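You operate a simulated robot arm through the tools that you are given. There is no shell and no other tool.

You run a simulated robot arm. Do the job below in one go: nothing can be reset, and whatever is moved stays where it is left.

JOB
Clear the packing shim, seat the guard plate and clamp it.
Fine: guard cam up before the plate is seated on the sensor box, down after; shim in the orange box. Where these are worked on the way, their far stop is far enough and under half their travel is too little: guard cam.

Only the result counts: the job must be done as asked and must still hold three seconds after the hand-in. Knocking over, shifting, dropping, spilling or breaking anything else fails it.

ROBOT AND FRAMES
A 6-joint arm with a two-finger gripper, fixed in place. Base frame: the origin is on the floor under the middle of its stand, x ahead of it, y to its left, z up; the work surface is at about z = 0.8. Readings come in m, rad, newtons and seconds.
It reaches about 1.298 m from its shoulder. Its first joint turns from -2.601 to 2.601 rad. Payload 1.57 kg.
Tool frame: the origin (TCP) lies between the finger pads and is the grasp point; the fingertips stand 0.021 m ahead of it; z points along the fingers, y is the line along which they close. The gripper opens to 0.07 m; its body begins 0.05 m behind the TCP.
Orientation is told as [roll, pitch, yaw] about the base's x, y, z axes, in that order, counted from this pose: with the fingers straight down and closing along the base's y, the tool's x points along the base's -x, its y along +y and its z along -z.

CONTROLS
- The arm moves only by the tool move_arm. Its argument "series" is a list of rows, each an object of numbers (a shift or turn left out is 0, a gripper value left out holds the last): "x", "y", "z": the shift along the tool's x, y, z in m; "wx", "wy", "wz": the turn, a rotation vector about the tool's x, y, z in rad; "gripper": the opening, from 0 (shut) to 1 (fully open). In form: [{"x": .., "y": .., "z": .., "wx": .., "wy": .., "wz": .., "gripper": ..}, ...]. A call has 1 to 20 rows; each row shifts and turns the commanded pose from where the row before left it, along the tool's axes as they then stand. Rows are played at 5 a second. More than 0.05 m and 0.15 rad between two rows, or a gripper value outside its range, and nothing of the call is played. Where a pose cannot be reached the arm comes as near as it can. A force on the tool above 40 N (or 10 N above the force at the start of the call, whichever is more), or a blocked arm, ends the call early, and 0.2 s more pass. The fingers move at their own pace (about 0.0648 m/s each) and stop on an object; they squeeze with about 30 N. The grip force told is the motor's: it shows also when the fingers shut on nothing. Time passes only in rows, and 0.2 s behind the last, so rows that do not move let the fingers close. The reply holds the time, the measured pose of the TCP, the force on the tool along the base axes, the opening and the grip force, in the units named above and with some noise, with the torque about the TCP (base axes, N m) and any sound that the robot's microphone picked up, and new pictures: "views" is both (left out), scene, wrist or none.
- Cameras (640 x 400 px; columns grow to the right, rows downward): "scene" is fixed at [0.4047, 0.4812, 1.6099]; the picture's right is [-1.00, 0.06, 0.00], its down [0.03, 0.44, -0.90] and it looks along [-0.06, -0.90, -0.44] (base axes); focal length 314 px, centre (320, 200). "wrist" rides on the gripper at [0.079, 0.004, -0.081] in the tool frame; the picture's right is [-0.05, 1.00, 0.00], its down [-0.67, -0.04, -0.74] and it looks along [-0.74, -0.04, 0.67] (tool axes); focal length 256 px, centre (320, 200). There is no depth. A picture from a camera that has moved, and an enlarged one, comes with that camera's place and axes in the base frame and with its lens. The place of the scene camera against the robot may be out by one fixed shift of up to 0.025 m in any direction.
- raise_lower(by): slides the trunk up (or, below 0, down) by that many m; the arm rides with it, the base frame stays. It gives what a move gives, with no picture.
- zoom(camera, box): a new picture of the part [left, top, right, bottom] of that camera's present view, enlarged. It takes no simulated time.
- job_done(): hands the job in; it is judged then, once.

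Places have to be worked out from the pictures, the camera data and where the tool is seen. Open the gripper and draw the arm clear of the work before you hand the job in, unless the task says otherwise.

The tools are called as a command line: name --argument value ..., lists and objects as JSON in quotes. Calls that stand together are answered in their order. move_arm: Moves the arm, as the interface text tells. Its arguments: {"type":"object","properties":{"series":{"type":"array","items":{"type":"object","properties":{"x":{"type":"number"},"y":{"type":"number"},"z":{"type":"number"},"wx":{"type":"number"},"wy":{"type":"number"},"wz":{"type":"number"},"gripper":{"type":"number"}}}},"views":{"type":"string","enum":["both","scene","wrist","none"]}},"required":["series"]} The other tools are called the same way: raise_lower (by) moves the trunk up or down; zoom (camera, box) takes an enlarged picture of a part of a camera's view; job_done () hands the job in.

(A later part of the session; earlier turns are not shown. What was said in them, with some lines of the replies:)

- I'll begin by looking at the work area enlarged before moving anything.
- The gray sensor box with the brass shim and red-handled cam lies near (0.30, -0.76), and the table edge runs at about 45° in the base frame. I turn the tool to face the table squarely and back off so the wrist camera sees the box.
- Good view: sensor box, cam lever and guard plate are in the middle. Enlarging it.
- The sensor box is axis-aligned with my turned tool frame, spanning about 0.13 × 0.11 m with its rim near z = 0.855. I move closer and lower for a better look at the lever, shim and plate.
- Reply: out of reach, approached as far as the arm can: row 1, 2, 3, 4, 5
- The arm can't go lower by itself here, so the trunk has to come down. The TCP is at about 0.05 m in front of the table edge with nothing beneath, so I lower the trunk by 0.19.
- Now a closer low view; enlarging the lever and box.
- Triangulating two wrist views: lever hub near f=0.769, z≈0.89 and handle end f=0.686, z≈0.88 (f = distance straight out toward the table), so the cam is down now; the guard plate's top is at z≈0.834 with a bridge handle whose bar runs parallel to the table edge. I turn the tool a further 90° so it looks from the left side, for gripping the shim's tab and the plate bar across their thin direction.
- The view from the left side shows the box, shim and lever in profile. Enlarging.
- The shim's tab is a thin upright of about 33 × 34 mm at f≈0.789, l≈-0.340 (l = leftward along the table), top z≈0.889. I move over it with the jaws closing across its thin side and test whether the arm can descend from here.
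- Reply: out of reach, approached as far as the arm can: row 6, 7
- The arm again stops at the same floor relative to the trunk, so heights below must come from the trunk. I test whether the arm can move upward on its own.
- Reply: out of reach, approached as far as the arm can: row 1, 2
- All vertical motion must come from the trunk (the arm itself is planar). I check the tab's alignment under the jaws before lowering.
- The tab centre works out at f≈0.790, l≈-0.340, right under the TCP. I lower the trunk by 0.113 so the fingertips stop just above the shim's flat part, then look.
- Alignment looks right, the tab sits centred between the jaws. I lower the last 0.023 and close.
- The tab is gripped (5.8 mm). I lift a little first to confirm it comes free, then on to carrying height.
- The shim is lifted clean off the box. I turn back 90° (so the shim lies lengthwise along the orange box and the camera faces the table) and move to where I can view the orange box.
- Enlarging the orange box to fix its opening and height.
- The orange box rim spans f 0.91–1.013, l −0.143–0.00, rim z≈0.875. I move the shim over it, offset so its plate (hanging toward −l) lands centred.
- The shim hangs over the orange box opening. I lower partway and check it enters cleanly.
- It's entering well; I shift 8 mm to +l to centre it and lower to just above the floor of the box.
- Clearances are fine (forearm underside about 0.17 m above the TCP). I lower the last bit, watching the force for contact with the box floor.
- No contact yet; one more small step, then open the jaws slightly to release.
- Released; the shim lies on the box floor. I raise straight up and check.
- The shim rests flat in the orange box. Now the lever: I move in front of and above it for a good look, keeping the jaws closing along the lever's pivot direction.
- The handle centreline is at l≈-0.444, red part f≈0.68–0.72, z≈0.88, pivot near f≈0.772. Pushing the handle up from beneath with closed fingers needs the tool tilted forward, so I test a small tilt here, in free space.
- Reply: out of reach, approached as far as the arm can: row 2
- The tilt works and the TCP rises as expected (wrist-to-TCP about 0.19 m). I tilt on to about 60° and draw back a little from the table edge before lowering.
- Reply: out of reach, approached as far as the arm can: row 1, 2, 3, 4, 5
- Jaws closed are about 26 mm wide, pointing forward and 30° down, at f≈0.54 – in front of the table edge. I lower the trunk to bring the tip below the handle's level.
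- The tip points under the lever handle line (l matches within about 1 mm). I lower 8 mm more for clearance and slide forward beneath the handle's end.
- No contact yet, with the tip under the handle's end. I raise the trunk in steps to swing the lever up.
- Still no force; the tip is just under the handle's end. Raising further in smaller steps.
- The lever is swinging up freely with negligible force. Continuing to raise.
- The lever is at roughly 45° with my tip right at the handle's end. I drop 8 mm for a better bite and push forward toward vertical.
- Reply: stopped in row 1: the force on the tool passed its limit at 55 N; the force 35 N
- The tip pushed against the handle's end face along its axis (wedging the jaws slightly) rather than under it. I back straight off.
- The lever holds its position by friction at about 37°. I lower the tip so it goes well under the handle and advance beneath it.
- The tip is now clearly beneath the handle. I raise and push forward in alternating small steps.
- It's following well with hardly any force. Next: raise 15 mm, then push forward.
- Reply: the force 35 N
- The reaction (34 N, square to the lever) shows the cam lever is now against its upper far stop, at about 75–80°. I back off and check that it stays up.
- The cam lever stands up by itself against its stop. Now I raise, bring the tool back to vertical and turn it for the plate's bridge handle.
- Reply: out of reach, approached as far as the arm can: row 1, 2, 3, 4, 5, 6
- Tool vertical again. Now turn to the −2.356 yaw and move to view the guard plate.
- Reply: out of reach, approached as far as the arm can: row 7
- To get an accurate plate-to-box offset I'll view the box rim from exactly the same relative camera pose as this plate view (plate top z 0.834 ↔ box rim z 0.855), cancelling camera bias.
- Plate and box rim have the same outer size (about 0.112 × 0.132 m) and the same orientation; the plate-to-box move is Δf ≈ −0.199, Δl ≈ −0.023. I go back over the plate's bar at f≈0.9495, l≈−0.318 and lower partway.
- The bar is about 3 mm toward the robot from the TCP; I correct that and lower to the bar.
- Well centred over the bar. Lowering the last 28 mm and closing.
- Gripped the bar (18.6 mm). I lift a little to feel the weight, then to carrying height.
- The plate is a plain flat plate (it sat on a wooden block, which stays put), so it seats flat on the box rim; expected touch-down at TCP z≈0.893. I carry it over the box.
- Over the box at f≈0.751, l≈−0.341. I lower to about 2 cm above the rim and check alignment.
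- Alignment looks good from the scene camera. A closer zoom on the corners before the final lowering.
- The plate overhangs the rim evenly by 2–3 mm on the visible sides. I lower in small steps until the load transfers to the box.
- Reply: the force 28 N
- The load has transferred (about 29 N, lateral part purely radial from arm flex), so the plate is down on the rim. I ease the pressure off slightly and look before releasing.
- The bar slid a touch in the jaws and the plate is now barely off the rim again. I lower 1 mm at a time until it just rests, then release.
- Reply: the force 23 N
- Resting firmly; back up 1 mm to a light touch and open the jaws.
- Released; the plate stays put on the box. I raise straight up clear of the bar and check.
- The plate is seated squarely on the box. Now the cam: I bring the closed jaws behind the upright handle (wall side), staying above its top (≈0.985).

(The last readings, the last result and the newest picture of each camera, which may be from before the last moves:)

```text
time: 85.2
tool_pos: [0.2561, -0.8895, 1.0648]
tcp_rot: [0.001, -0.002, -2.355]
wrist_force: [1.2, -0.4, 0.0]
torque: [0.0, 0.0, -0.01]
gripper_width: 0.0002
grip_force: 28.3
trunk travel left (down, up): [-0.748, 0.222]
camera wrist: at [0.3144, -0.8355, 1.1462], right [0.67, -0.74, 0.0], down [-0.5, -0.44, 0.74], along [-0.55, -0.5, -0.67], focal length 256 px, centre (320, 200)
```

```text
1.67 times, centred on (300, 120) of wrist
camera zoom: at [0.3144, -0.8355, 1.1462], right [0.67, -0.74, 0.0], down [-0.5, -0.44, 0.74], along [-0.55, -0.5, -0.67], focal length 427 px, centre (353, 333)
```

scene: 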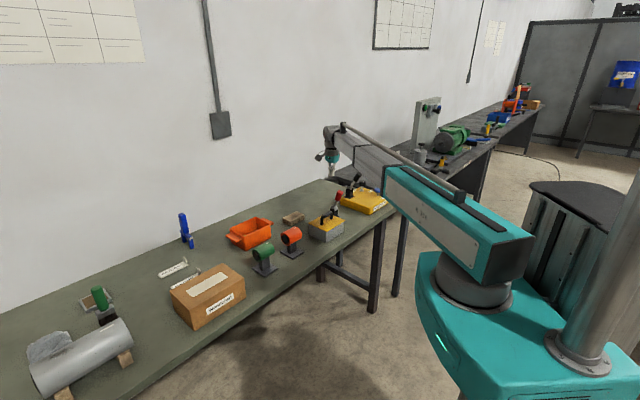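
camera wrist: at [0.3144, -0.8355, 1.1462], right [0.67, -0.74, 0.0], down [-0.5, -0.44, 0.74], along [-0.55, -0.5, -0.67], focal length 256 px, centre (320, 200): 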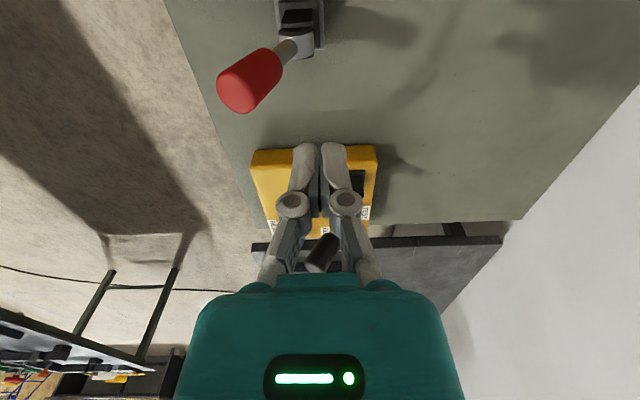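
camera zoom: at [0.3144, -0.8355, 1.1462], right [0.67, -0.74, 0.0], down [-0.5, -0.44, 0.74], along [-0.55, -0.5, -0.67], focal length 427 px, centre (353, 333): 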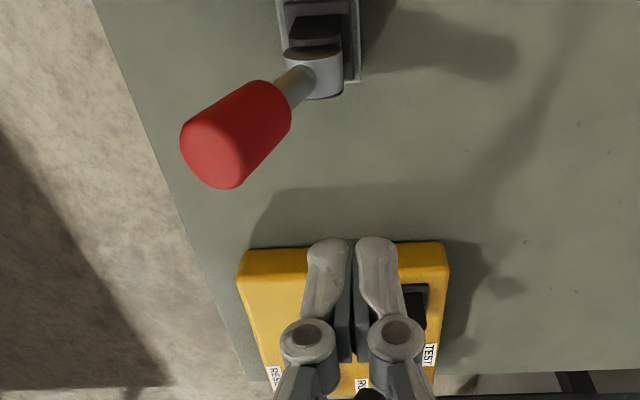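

Measured now: pivot ≈ (f 0.786, z 0.88), lever at about 70°, end at f≈0.753, z≈0.97; my closed jaws are 16 mm behind it. I lower the tip to z≈0.937 behind the handle.

raise_lower --by -0.105

move_arm --series '[{"x": 0.0}]'

zoom --camera "wrist" --box '[180, 40, 420, 240]'

zoom --camera "scene" --box '[290, 160, 380, 240]'

```text
time: 86.6
tool_pos: [0.2566, -0.8884, 0.9617]
tcp_rot: [0.003, 0.001, -2.356]
wrist_force: [-0.7, -0.5, -0.5]
torque: [0.02, -0.04, 0.01]
gripper_width: 0.0
grip_force: 29.0
trunk travel left (down, up): [-0.643, 0.327]
```

```text
time: 87.0
tool_pos: [0.2566, -0.8891, 0.962]
tcp_rot: [0.001, -0.001, -2.356]
wrist_force: [0.4, -0.1, -0.1]
torque: [-0.03, 0.02, 0.02]
gripper_width: 0.0
grip_force: 28.5
trunk travel left (down, up): [-0.643, 0.327]
camera wrist: at [0.3146, -0.8346, 1.0414], right [0.67, -0.74, 0.0], down [-0.5, -0.44, 0.74], along [-0.55, -0.5, -0.67], focal length 256 px, centre (320, 200)
```

scene: 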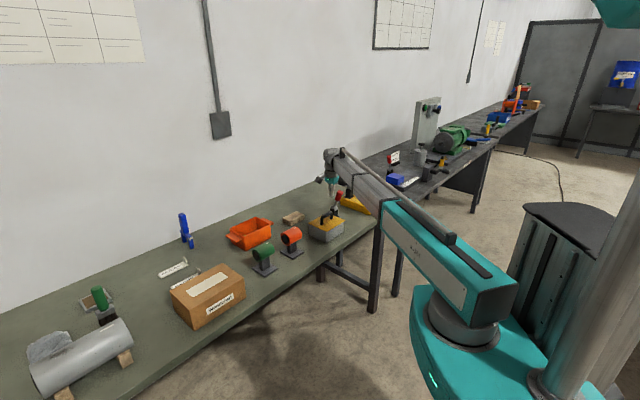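
wrist: 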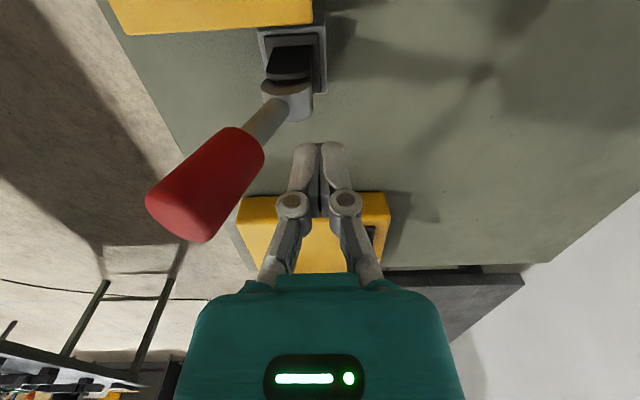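

```text
2.00 times, centred on (300, 140) of wrist
camera zoom: at [0.3146, -0.8346, 1.0414], right [0.67, -0.74, 0.0], down [-0.5, -0.44, 0.74], along [-0.55, -0.5, -0.67], focal length 512 px, centre (360, 320)
```

zoom: 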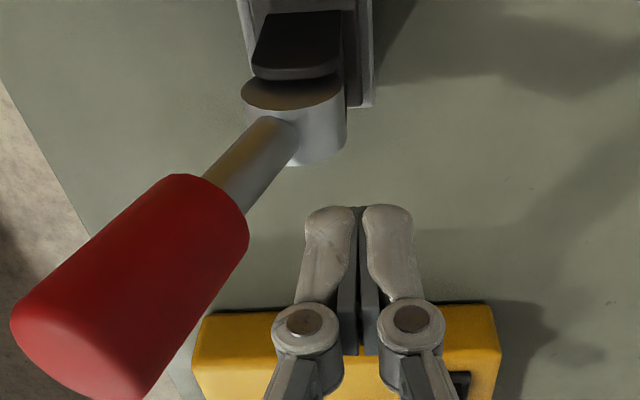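

```text
5.00 times, centred on (335, 200) of scene
camera zoom: at [0.4047, 0.4812, 1.6099], right [-1.0, 0.06, 0.0], down [0.03, 0.44, -0.9], along [-0.06, -0.9, -0.44], focal length 1571 px, centre (245, 200)
```

zoom: 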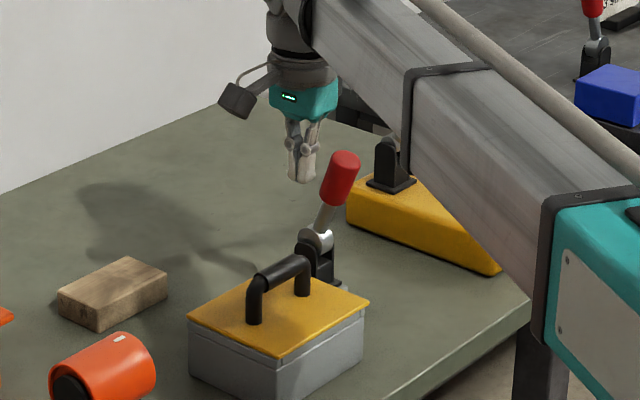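

Everything is clear. I push the handle toward the robot with the fingertips in small steps.

move_arm --series '[{"y": -0.011}, {"y": -0.011}, {"y": -0.011}, {"y": -0.011}, {"y": -0.011}, {"y": -0.011}]'

zoom --camera "scene" --box '[290, 160, 380, 240]'

zoom --camera "wrist" --box '[180, 0, 420, 240]'

```text
time: 88.4
tool_pos: [0.2082, -0.8407, 0.9614]
tcp_rot: [0.001, 0.0, -2.358]
wrist_force: [0.0, 0.1, 0.7]
torque: [0.02, -0.02, 0.01]
gripper_width: 0.0
grip_force: 28.5
trunk travel left (down, up): [-0.643, 0.327]
camera wrist: at [0.2671, -0.7873, 1.0415], right [0.67, -0.74, 0.0], down [-0.5, -0.44, 0.74], along [-0.55, -0.5, -0.67], focal length 256 px, centre (320, 200)
```

scene: 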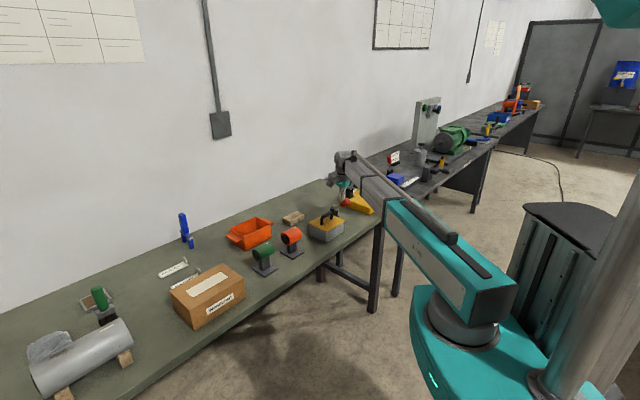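
wrist: 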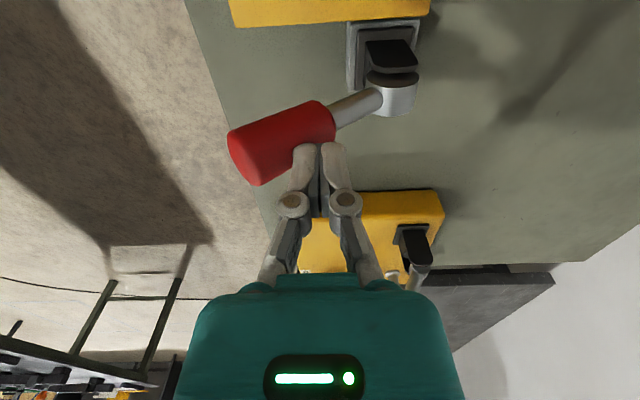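

```text
5.00 times, centred on (335, 200) of scene
camera zoom: at [0.4047, 0.4812, 1.6099], right [-1.0, 0.06, 0.0], down [0.03, 0.44, -0.9], along [-0.06, -0.9, -0.44], focal length 1571 px, centre (245, 200)
```

zoom: 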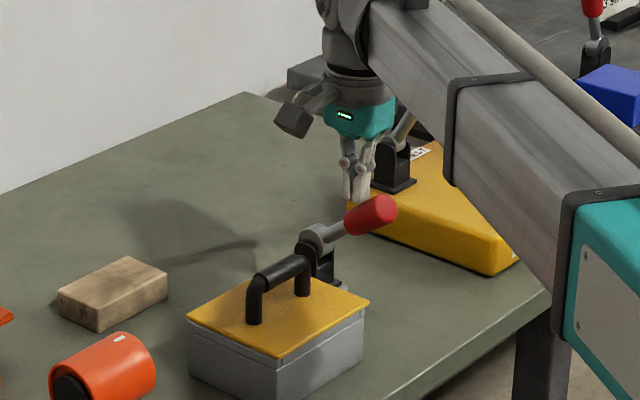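

```text
1.67 times, centred on (300, 120) of wrist
camera zoom: at [0.2671, -0.7873, 1.0415], right [0.67, -0.74, 0.0], down [-0.5, -0.44, 0.74], along [-0.55, -0.5, -0.67], focal length 427 px, centre (353, 333)
```

zoom: 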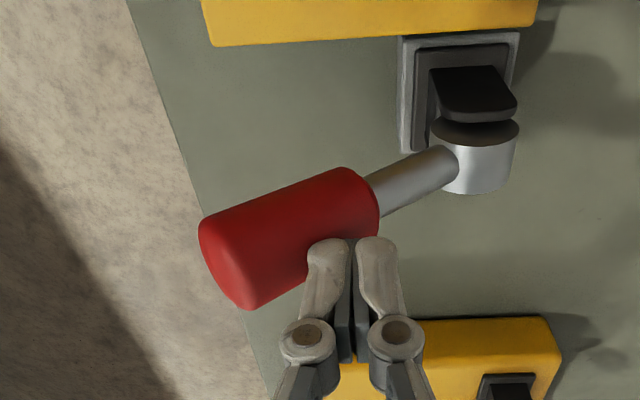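

The lever followed down to about 45°. I push further toward the robot until the tip rides on top of the handle's end, then press down with the trunk in measured steps.

move_arm --series '[{"y": -0.011}, {"y": -0.011}, {"y": -0.011}]' --views "wrist"

raise_lower --by -0.025

move_arm --series '[{"x": 0.0}]'

zoom --camera "scene" --box '[290, 160, 380, 240]'

```text
time: 89.2
tool_pos: [0.1859, -0.8178, 0.9617]
tcp_rot: [0.003, 0.0, -2.359]
wrist_force: [-0.5, 0.3, -0.4]
torque: [0.01, 0.04, 0.0]
gripper_width: 0.0
grip_force: 28.4
trunk travel left (down, up): [-0.643, 0.327]
camera wrist: at [0.2445, -0.7644, 1.0414], right [0.67, -0.74, 0.0], down [-0.5, -0.44, 0.74], along [-0.55, -0.5, -0.67], focal length 256 px, centre (320, 200)
```

wrist: 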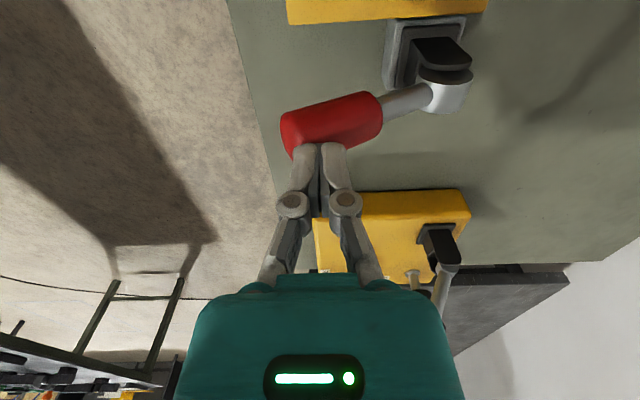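

```text
time: 89.9
tool_pos: [0.1858, -0.8185, 0.9361]
tcp_rot: [0.004, 0.0, -2.357]
wrist_force: [0.2, -0.2, -0.4]
torque: [-0.02, -0.01, 0.02]
gripper_width: 0.0002
grip_force: 28.4
trunk travel left (down, up): [-0.618, 0.352]
```

```text
time: 90.3
tool_pos: [0.187, -0.8187, 0.9371]
tcp_rot: [0.002, -0.001, -2.355]
wrist_force: [0.6, 0.3, 0.5]
torque: [-0.01, 0.0, -0.02]
gripper_width: 0.0001
grip_force: 28.9
trunk travel left (down, up): [-0.618, 0.352]
camera wrist: at [0.2446, -0.7647, 1.0165], right [0.67, -0.74, 0.0], down [-0.5, -0.44, 0.74], along [-0.55, -0.5, -0.67], focal length 256 px, centre (320, 200)
```

scene: 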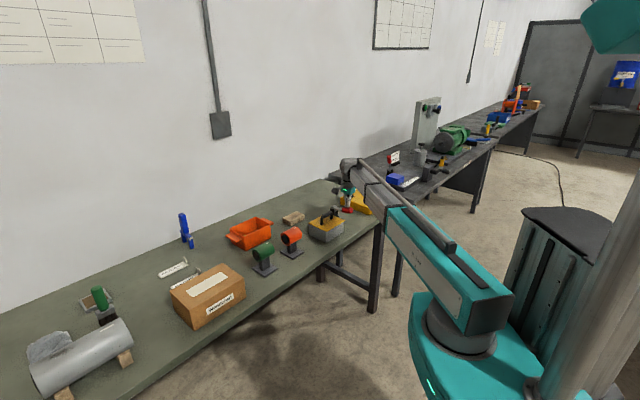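
wrist: 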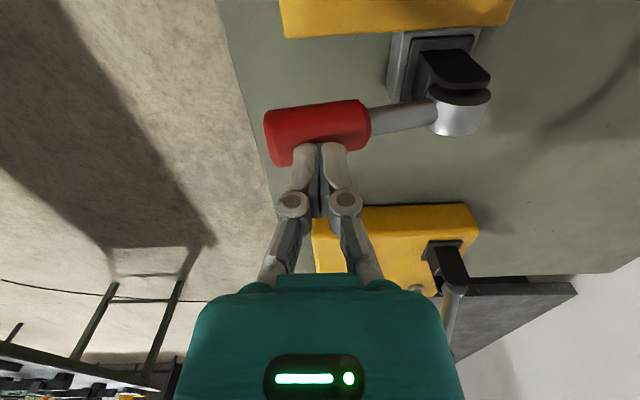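

```text
5.00 times, centred on (335, 200) of scene
camera zoom: at [0.4047, 0.4812, 1.6099], right [-1.0, 0.06, 0.0], down [0.03, 0.44, -0.9], along [-0.06, -0.9, -0.44], focal length 1571 px, centre (245, 200)
```

zoom: 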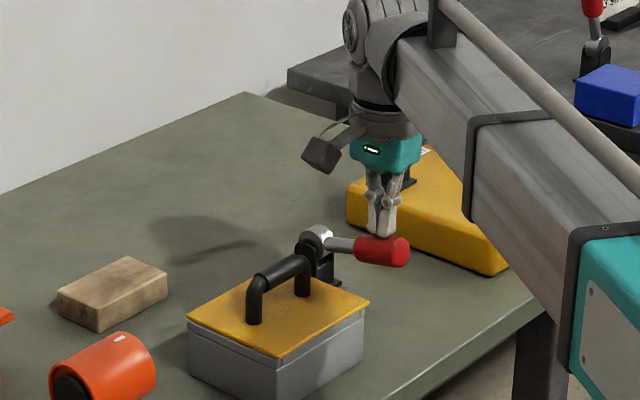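

The tip rides on top of the handle, lever now about 15–20° with no load. Continuing down in small steps, watching force.

raise_lower --by -0.012

raise_lower --by -0.006

raise_lower --by -0.004

zoom --camera "scene" --box '[300, 170, 370, 235]'

```text
time: 90.9
tool_pos: [0.1865, -0.8175, 0.9237]
tcp_rot: [0.004, 0.0, -2.356]
wrist_force: [-0.3, -0.1, -0.2]
torque: [-0.04, -0.01, 0.0]
gripper_width: 0.0
grip_force: 29.1
trunk travel left (down, up): [-0.606, 0.364]
```

```text
time: 91.5
tool_pos: [0.1856, -0.8182, 0.919]
tcp_rot: [0.001, 0.0, -2.355]
wrist_force: [0.4, -0.5, 0.2]
torque: [0.01, -0.01, 0.02]
gripper_width: 0.0003
grip_force: 28.4
trunk travel left (down, up): [-0.6, 0.37]
```

```text
time: 92.0
tool_pos: [0.1859, -0.8177, 0.9138]
tcp_rot: [0.002, 0.0, -2.356]
wrist_force: [0.1, 0.9, 0.2]
torque: [-0.01, -0.04, 0.02]
gripper_width: 0.0
grip_force: 28.3
trunk travel left (down, up): [-0.596, 0.374]
```

```text
6.15 times, centred on (335, 202) of scene
camera zoom: at [0.4047, 0.4812, 1.6099], right [-1.0, 0.06, 0.0], down [0.03, 0.44, -0.9], along [-0.06, -0.9, -0.44], focal length 1933 px, centre (228, 185)
```

zoom: 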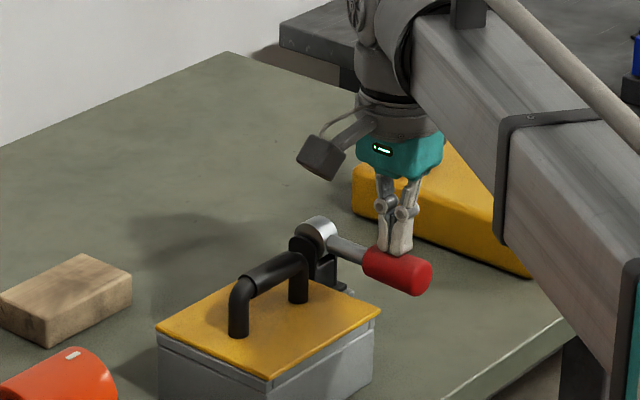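

The lever is at or slightly below its original angle, still with no resistance. I keep pressing in 3 mm steps until the stop is felt.

raise_lower --by -0.003

raise_lower --by -0.003

zoom --camera "scene" --box '[300, 170, 370, 235]'

```text
time: 92.5
tool_pos: [0.1862, -0.8172, 0.9132]
tcp_rot: [0.006, -0.001, -2.356]
wrist_force: [2.6, -10.8, 33.1]
torque: [-0.23, -0.06, -0.02]
gripper_width: 0.0061
grip_force: 28.5
trunk travel left (down, up): [-0.593, 0.377]
```

```text
time: 92.8
tool_pos: [0.1867, -0.8179, 0.9133]
tcp_rot: [0.006, -0.003, -2.357]
wrist_force: [-0.3, 0.5, 31.5]
torque: [-0.03, -0.01, 0.04]
gripper_width: 0.0059
grip_force: 28.7
trunk travel left (down, up): [-0.593, 0.377]
stopped: the force on the tool passed its limit at 49 N (the readings are from after the stop); the commanded pose is now the measured one
```

```text
6.15 times, centred on (335, 202) of scene
camera zoom: at [0.4047, 0.4812, 1.6099], right [-1.0, 0.06, 0.0], down [0.03, 0.44, -0.9], along [-0.06, -0.9, -0.44], focal length 1933 px, centre (228, 185)
```

zoom: 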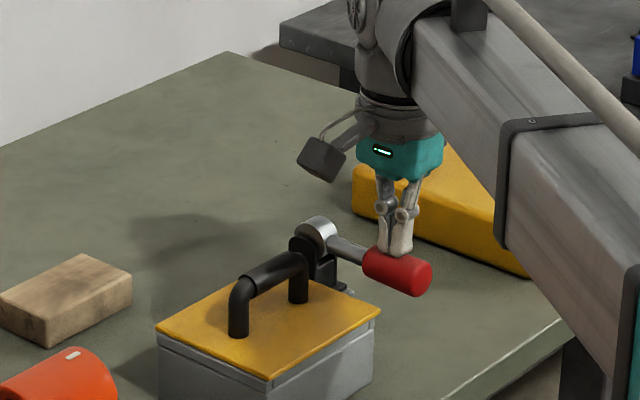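

Firm resistance (33 N, then the force stop): the cam lever is at its lower stop. I raise off and check the lever and plate.

raise_lower --by 0.03

raise_lower --by 0.12

move_arm --series '[{"x": 0.04}, {"x": 0.04}, {"x": 0.04}, {"x": 0.04}, {"x": 0.04, "gripper": 0.5}]'

zoom --camera "scene" --box '[300, 170, 370, 240]'

zoom --camera "wrist" --box '[230, 40, 430, 260]'

```text
time: 93.6
tool_pos: [0.1876, -0.8194, 0.9415]
tcp_rot: [0.004, -0.003, -2.356]
wrist_force: [-0.1, -0.3, -1.1]
torque: [-0.03, -0.02, -0.02]
gripper_width: 0.0
grip_force: 28.8
trunk travel left (down, up): [-0.623, 0.347]
```

```text
time: 95.1
tool_pos: [0.1858, -0.82, 1.0616]
tcp_rot: [0.005, -0.003, -2.358]
wrist_force: [0.1, 0.3, 0.1]
torque: [-0.03, 0.01, 0.0]
gripper_width: 0.0
grip_force: 28.6
trunk travel left (down, up): [-0.743, 0.227]
```

```text
time: 96.3
tool_pos: [0.3299, -0.6779, 1.0614]
tcp_rot: [0.006, -0.002, -2.356]
wrist_force: [0.5, 0.7, 0.1]
torque: [-0.01, -0.02, 0.02]
gripper_width: 0.0347
grip_force: 0.0
trunk travel left (down, up): [-0.743, 0.227]
camera wrist: at [0.3874, -0.6238, 1.1411], right [0.67, -0.74, 0.01], down [-0.5, -0.44, 0.75], along [-0.55, -0.5, -0.67], focal length 256 px, centre (320, 200)
```

scene: 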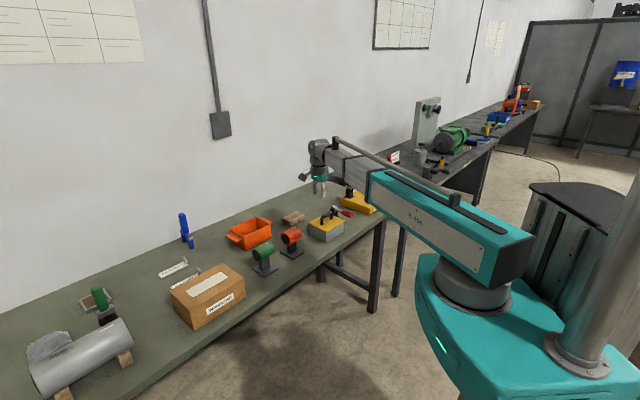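
wrist: 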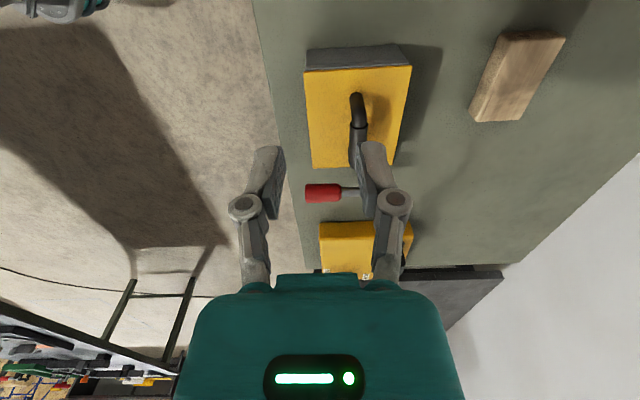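

```text
5.71 times, centred on (335, 205) of scene
camera zoom: at [0.4047, 0.4812, 1.6099], right [-1.0, 0.06, 0.0], down [0.03, 0.44, -0.9], along [-0.06, -0.9, -0.44], focal length 1795 px, centre (234, 171)
```

zoom: 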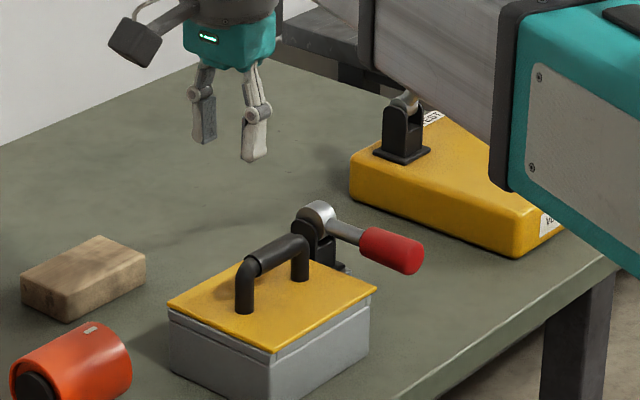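

```text
1.82 times, centred on (330, 150) of wrist
camera zoom: at [0.3874, -0.6238, 1.1411], right [0.67, -0.74, 0.01], down [-0.5, -0.44, 0.75], along [-0.55, -0.5, -0.67], focal length 465 px, centre (302, 291)
```

zoom: 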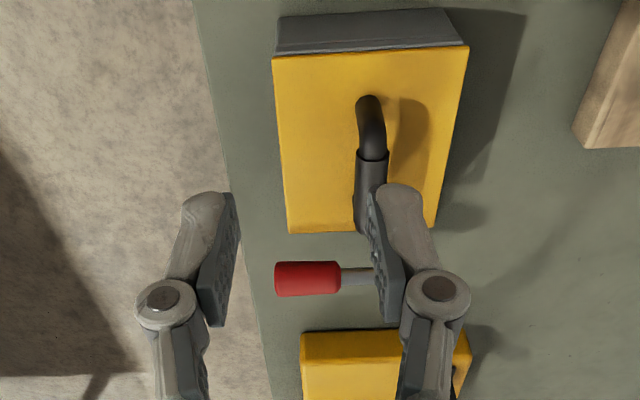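

The lever stays down and the plate sits on the box. I turn back to face the table from the front to verify plate centring and that nothing else moved.

move_arm --series '[{"wz": -0.1428}, {"wz": -0.1428}, {"wz": -0.1428}, {"wz": -0.1428}, {"wz": -0.1428}, {"wz": -0.1428}, {"wz": -0.1428}, {"wz": -0.1428}, {"wz": -0.1428}, {"wz": -0.1428}, {"wz": -0.1428}, {"x": 0.036, "y": -0.019}, {"x": 0.036, "y": -0.019}, {"x": 0.036, "y": -0.019}, {"x": 0.036, "y": -0.019}, {"x": 0.036, "y": -0.019}]'

zoom --camera "wrist" --box '[220, 80, 420, 260]'

zoom --camera "scene" --box '[220, 160, 400, 272]'

```text
time: 99.7
tool_pos: [0.1338, -0.6179, 1.0611]
tcp_rot: [0.0, -0.005, -0.786]
wrist_force: [0.4, -0.5, 0.1]
torque: [0.01, -0.02, 0.0]
gripper_width: 0.035
grip_force: 0.0
trunk travel left (down, up): [-0.743, 0.227]
camera wrist: at [0.0797, -0.5577, 1.1408], right [0.74, 0.67, 0.0], down [0.44, -0.49, 0.75], along [0.5, -0.56, -0.66], focal length 256 px, centre (320, 200)
```

scene: 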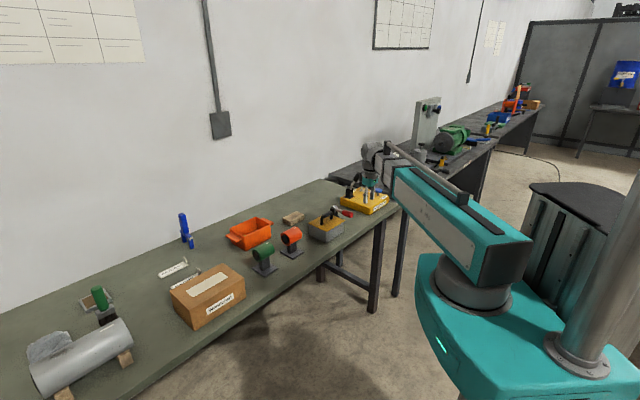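
wrist: 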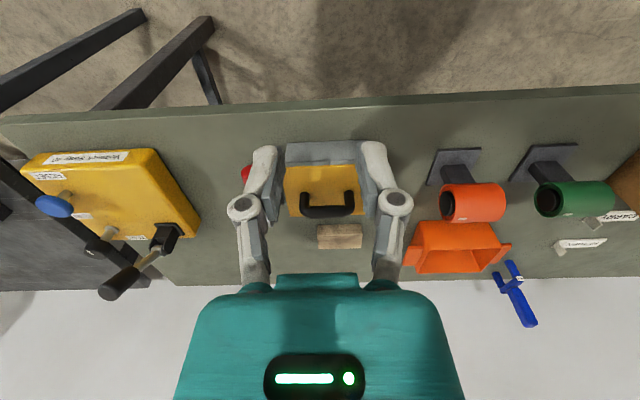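

```text
2.22 times, centred on (320, 170) of wrist
camera zoom: at [0.0797, -0.5577, 1.1408], right [0.74, 0.67, 0.0], down [0.44, -0.49, 0.75], along [0.5, -0.56, -0.66], focal length 569 px, centre (320, 267)
```

zoom: 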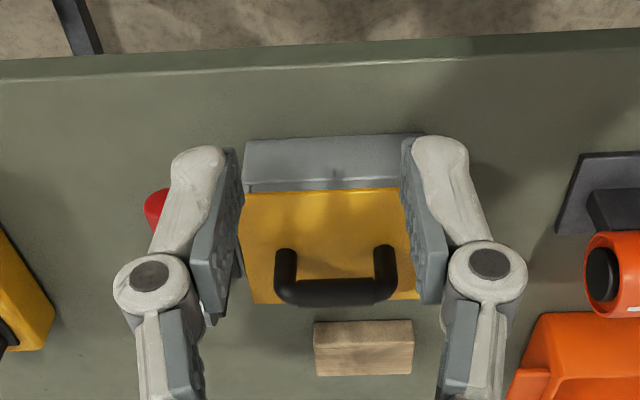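

```text
3.56 times, centred on (310, 216) of scene
camera zoom: at [0.4047, 0.4812, 1.6099], right [-1.0, 0.06, 0.0], down [0.03, 0.44, -0.9], along [-0.06, -0.9, -0.44], focal length 1117 px, centre (356, 143)
```

zoom: 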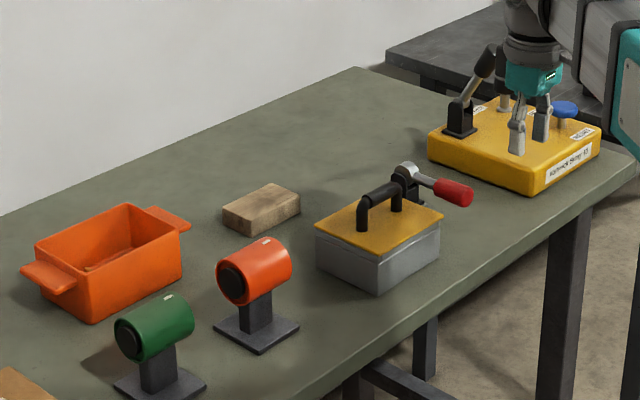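

Fingers hide the plate's side edges; I close them and shift sideways for a clear look.

move_arm --series '[{"y": 0.04, "gripper": 0.0}, {"y": 0.04}, {"y": 0.04}]'

zoom --camera "wrist" --box '[150, 110, 300, 250]'

zoom --camera "scene" --box '[300, 195, 360, 245]'

```text
time: 100.5
tool_pos: [0.2202, -0.5337, 1.0628]
tcp_rot: [-0.001, -0.004, -0.787]
wrist_force: [0.1, 0.3, 0.6]
torque: [0.0, 0.0, -0.02]
gripper_width: 0.0
grip_force: 28.8
trunk travel left (down, up): [-0.743, 0.227]
camera wrist: at [0.1651, -0.473, 1.1408], right [0.74, 0.67, 0.0], down [0.44, -0.49, 0.75], along [0.5, -0.56, -0.66], focal length 256 px, centre (320, 200)
```

scene: 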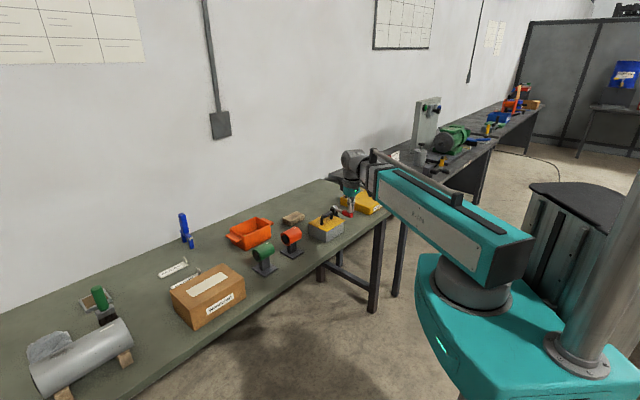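
wrist: 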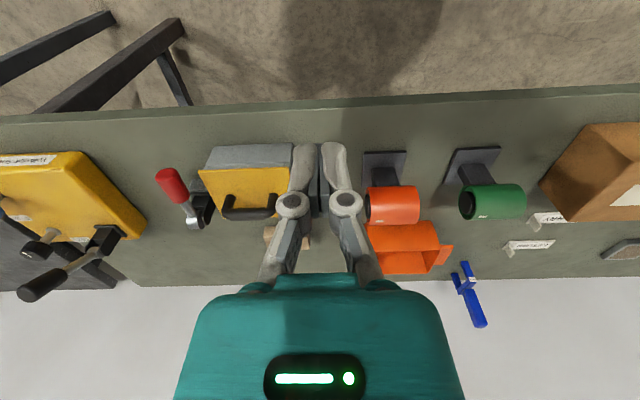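

```text
2.86 times, centred on (225, 180) of wrist
camera zoom: at [0.1651, -0.473, 1.1408], right [0.74, 0.67, 0.0], down [0.44, -0.49, 0.75], along [0.5, -0.56, -0.66], focal length 731 px, centre (591, 257)
```

zoom: 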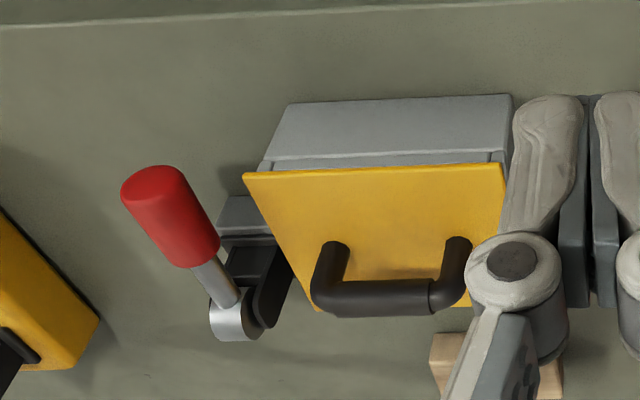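

```text
8.00 times, centred on (330, 220) of scene
camera zoom: at [0.4047, 0.4812, 1.6099], right [-1.0, 0.06, 0.0], down [0.03, 0.44, -0.9], along [-0.06, -0.9, -0.44], focal length 2513 px, centre (240, 40)
```

zoom: 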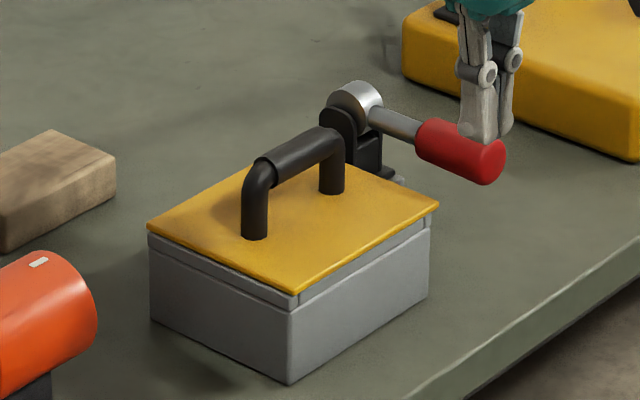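

Measured from this view: plate l −0.4065…−0.273 over box l −0.402…−0.275, so it's centred within about 2 mm, with the cam lever fully down. I open the gripper and draw the arm clear.

raise_lower --by 0.1

move_arm --series '[{"x": 0.035, "gripper": 1.0}, {"x": 0.035}, {"x": 0.035}, {"x": 0.0}, {"x": 0.0}, {"x": 0.0}]'

zoom --camera "scene" --box '[220, 160, 400, 272]'

zoom --camera "wrist" --box '[150, 80, 470, 280]'

```text
time: 101.8
tool_pos: [0.219, -0.5339, 1.1612]
tcp_rot: [-0.002, -0.006, -0.786]
wrist_force: [-0.1, 0.7, 0.5]
torque: [-0.02, 0.03, 0.02]
gripper_width: 0.0002
grip_force: 28.3
trunk travel left (down, up): [-0.843, 0.127]
```

```text
time: 103.2
tool_pos: [0.1476, -0.4793, 1.1614]
tcp_rot: [0.001, -0.003, -0.788]
wrist_force: [-0.6, 0.6, 0.5]
torque: [0.03, -0.02, 0.02]
gripper_width: 0.0703
grip_force: 0.1
out of reach, approached as far as the arm can: row 3
trunk travel left (down, up): [-0.843, 0.127]
camera wrist: at [0.0946, -0.4187, 1.241], right [0.74, 0.67, 0.0], down [0.44, -0.49, 0.75], along [0.5, -0.56, -0.66], focal length 256 px, centre (320, 200)
```

scene: 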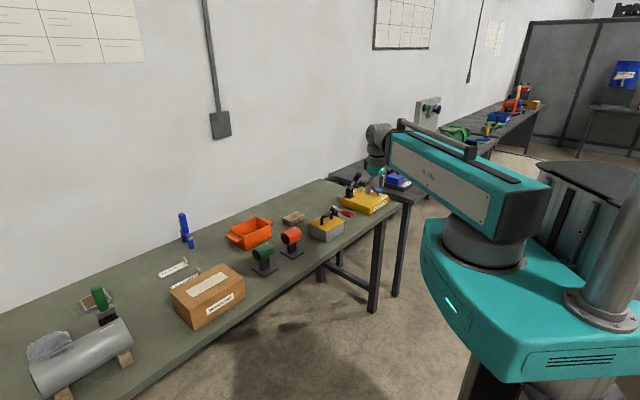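
wrist: 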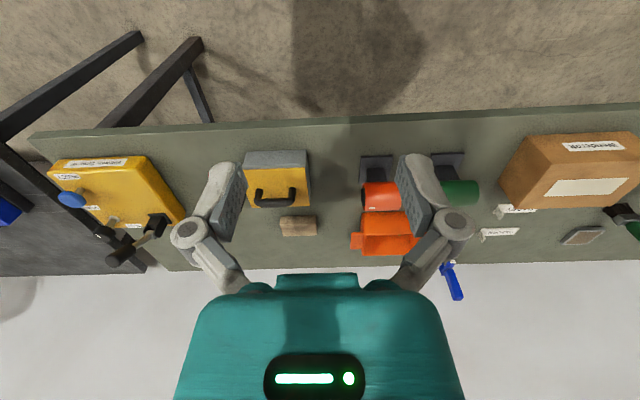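

```text
3.56 times, centred on (310, 216) of scene
camera zoom: at [0.4047, 0.4812, 1.6099], right [-1.0, 0.06, 0.0], down [0.03, 0.44, -0.9], along [-0.06, -0.9, -0.44], focal length 1117 px, centre (356, 143)
```

zoom: 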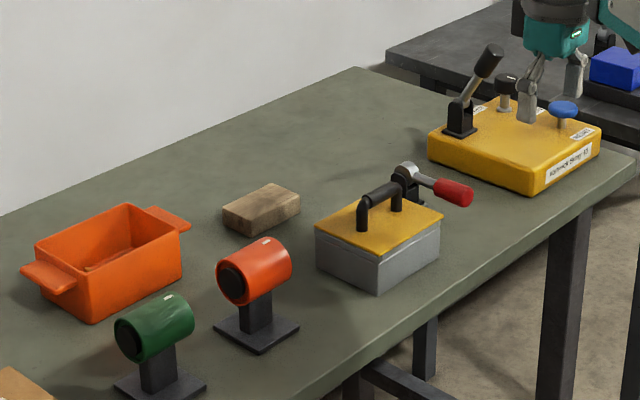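

```text
2.00 times, centred on (310, 180) of wrist
camera zoom: at [0.0946, -0.4187, 1.241], right [0.74, 0.67, 0.0], down [0.44, -0.49, 0.75], along [0.5, -0.56, -0.66], focal length 512 px, centre (340, 240)
```

zoom: 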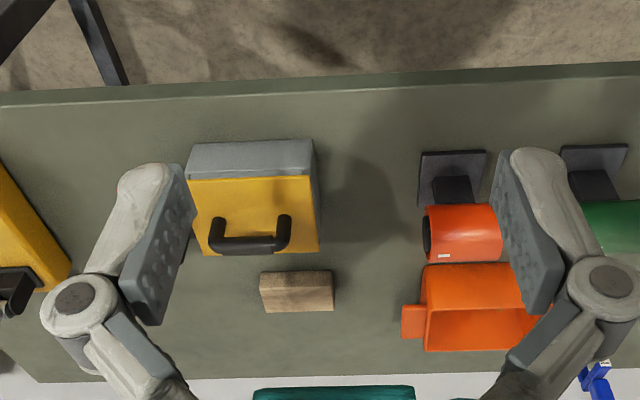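

The plate is seated on the box, the cam lever is back at its lower stop, and the shim is in the orange box. Everything else is where it was, and the arm is clear with the gripper open. I hand the job in.

job_done

```text
The job is handed in.
```

The job is finished and handed in; the hand-in reply did not say whether it passed.

- **Shim:** I lifted it off the sensor box and set it flat on the floor of the orange box.
- **Guard cam, up:** before the plate was placed, I pushed the lever up from below until it met its far stop. On the first try the fingertips caught the end of the handle and the force limit stopped the arm at 55 N. I backed off and came in lower, and saw no sign that the box had shifted.
- **Guard plate:** it sits on the rim of the sensor box, centred to within about 2–3 mm by my camera measurements. The wooden block it had been resting on stayed where it was.
- **Guard cam, down:** after seating the plate, I pressed the lever down until it met its lower stop. It is back at the angle it started from.

In the last pictures nothing else looked moved. The arm was clear of the work with the gripper open when I handed in.
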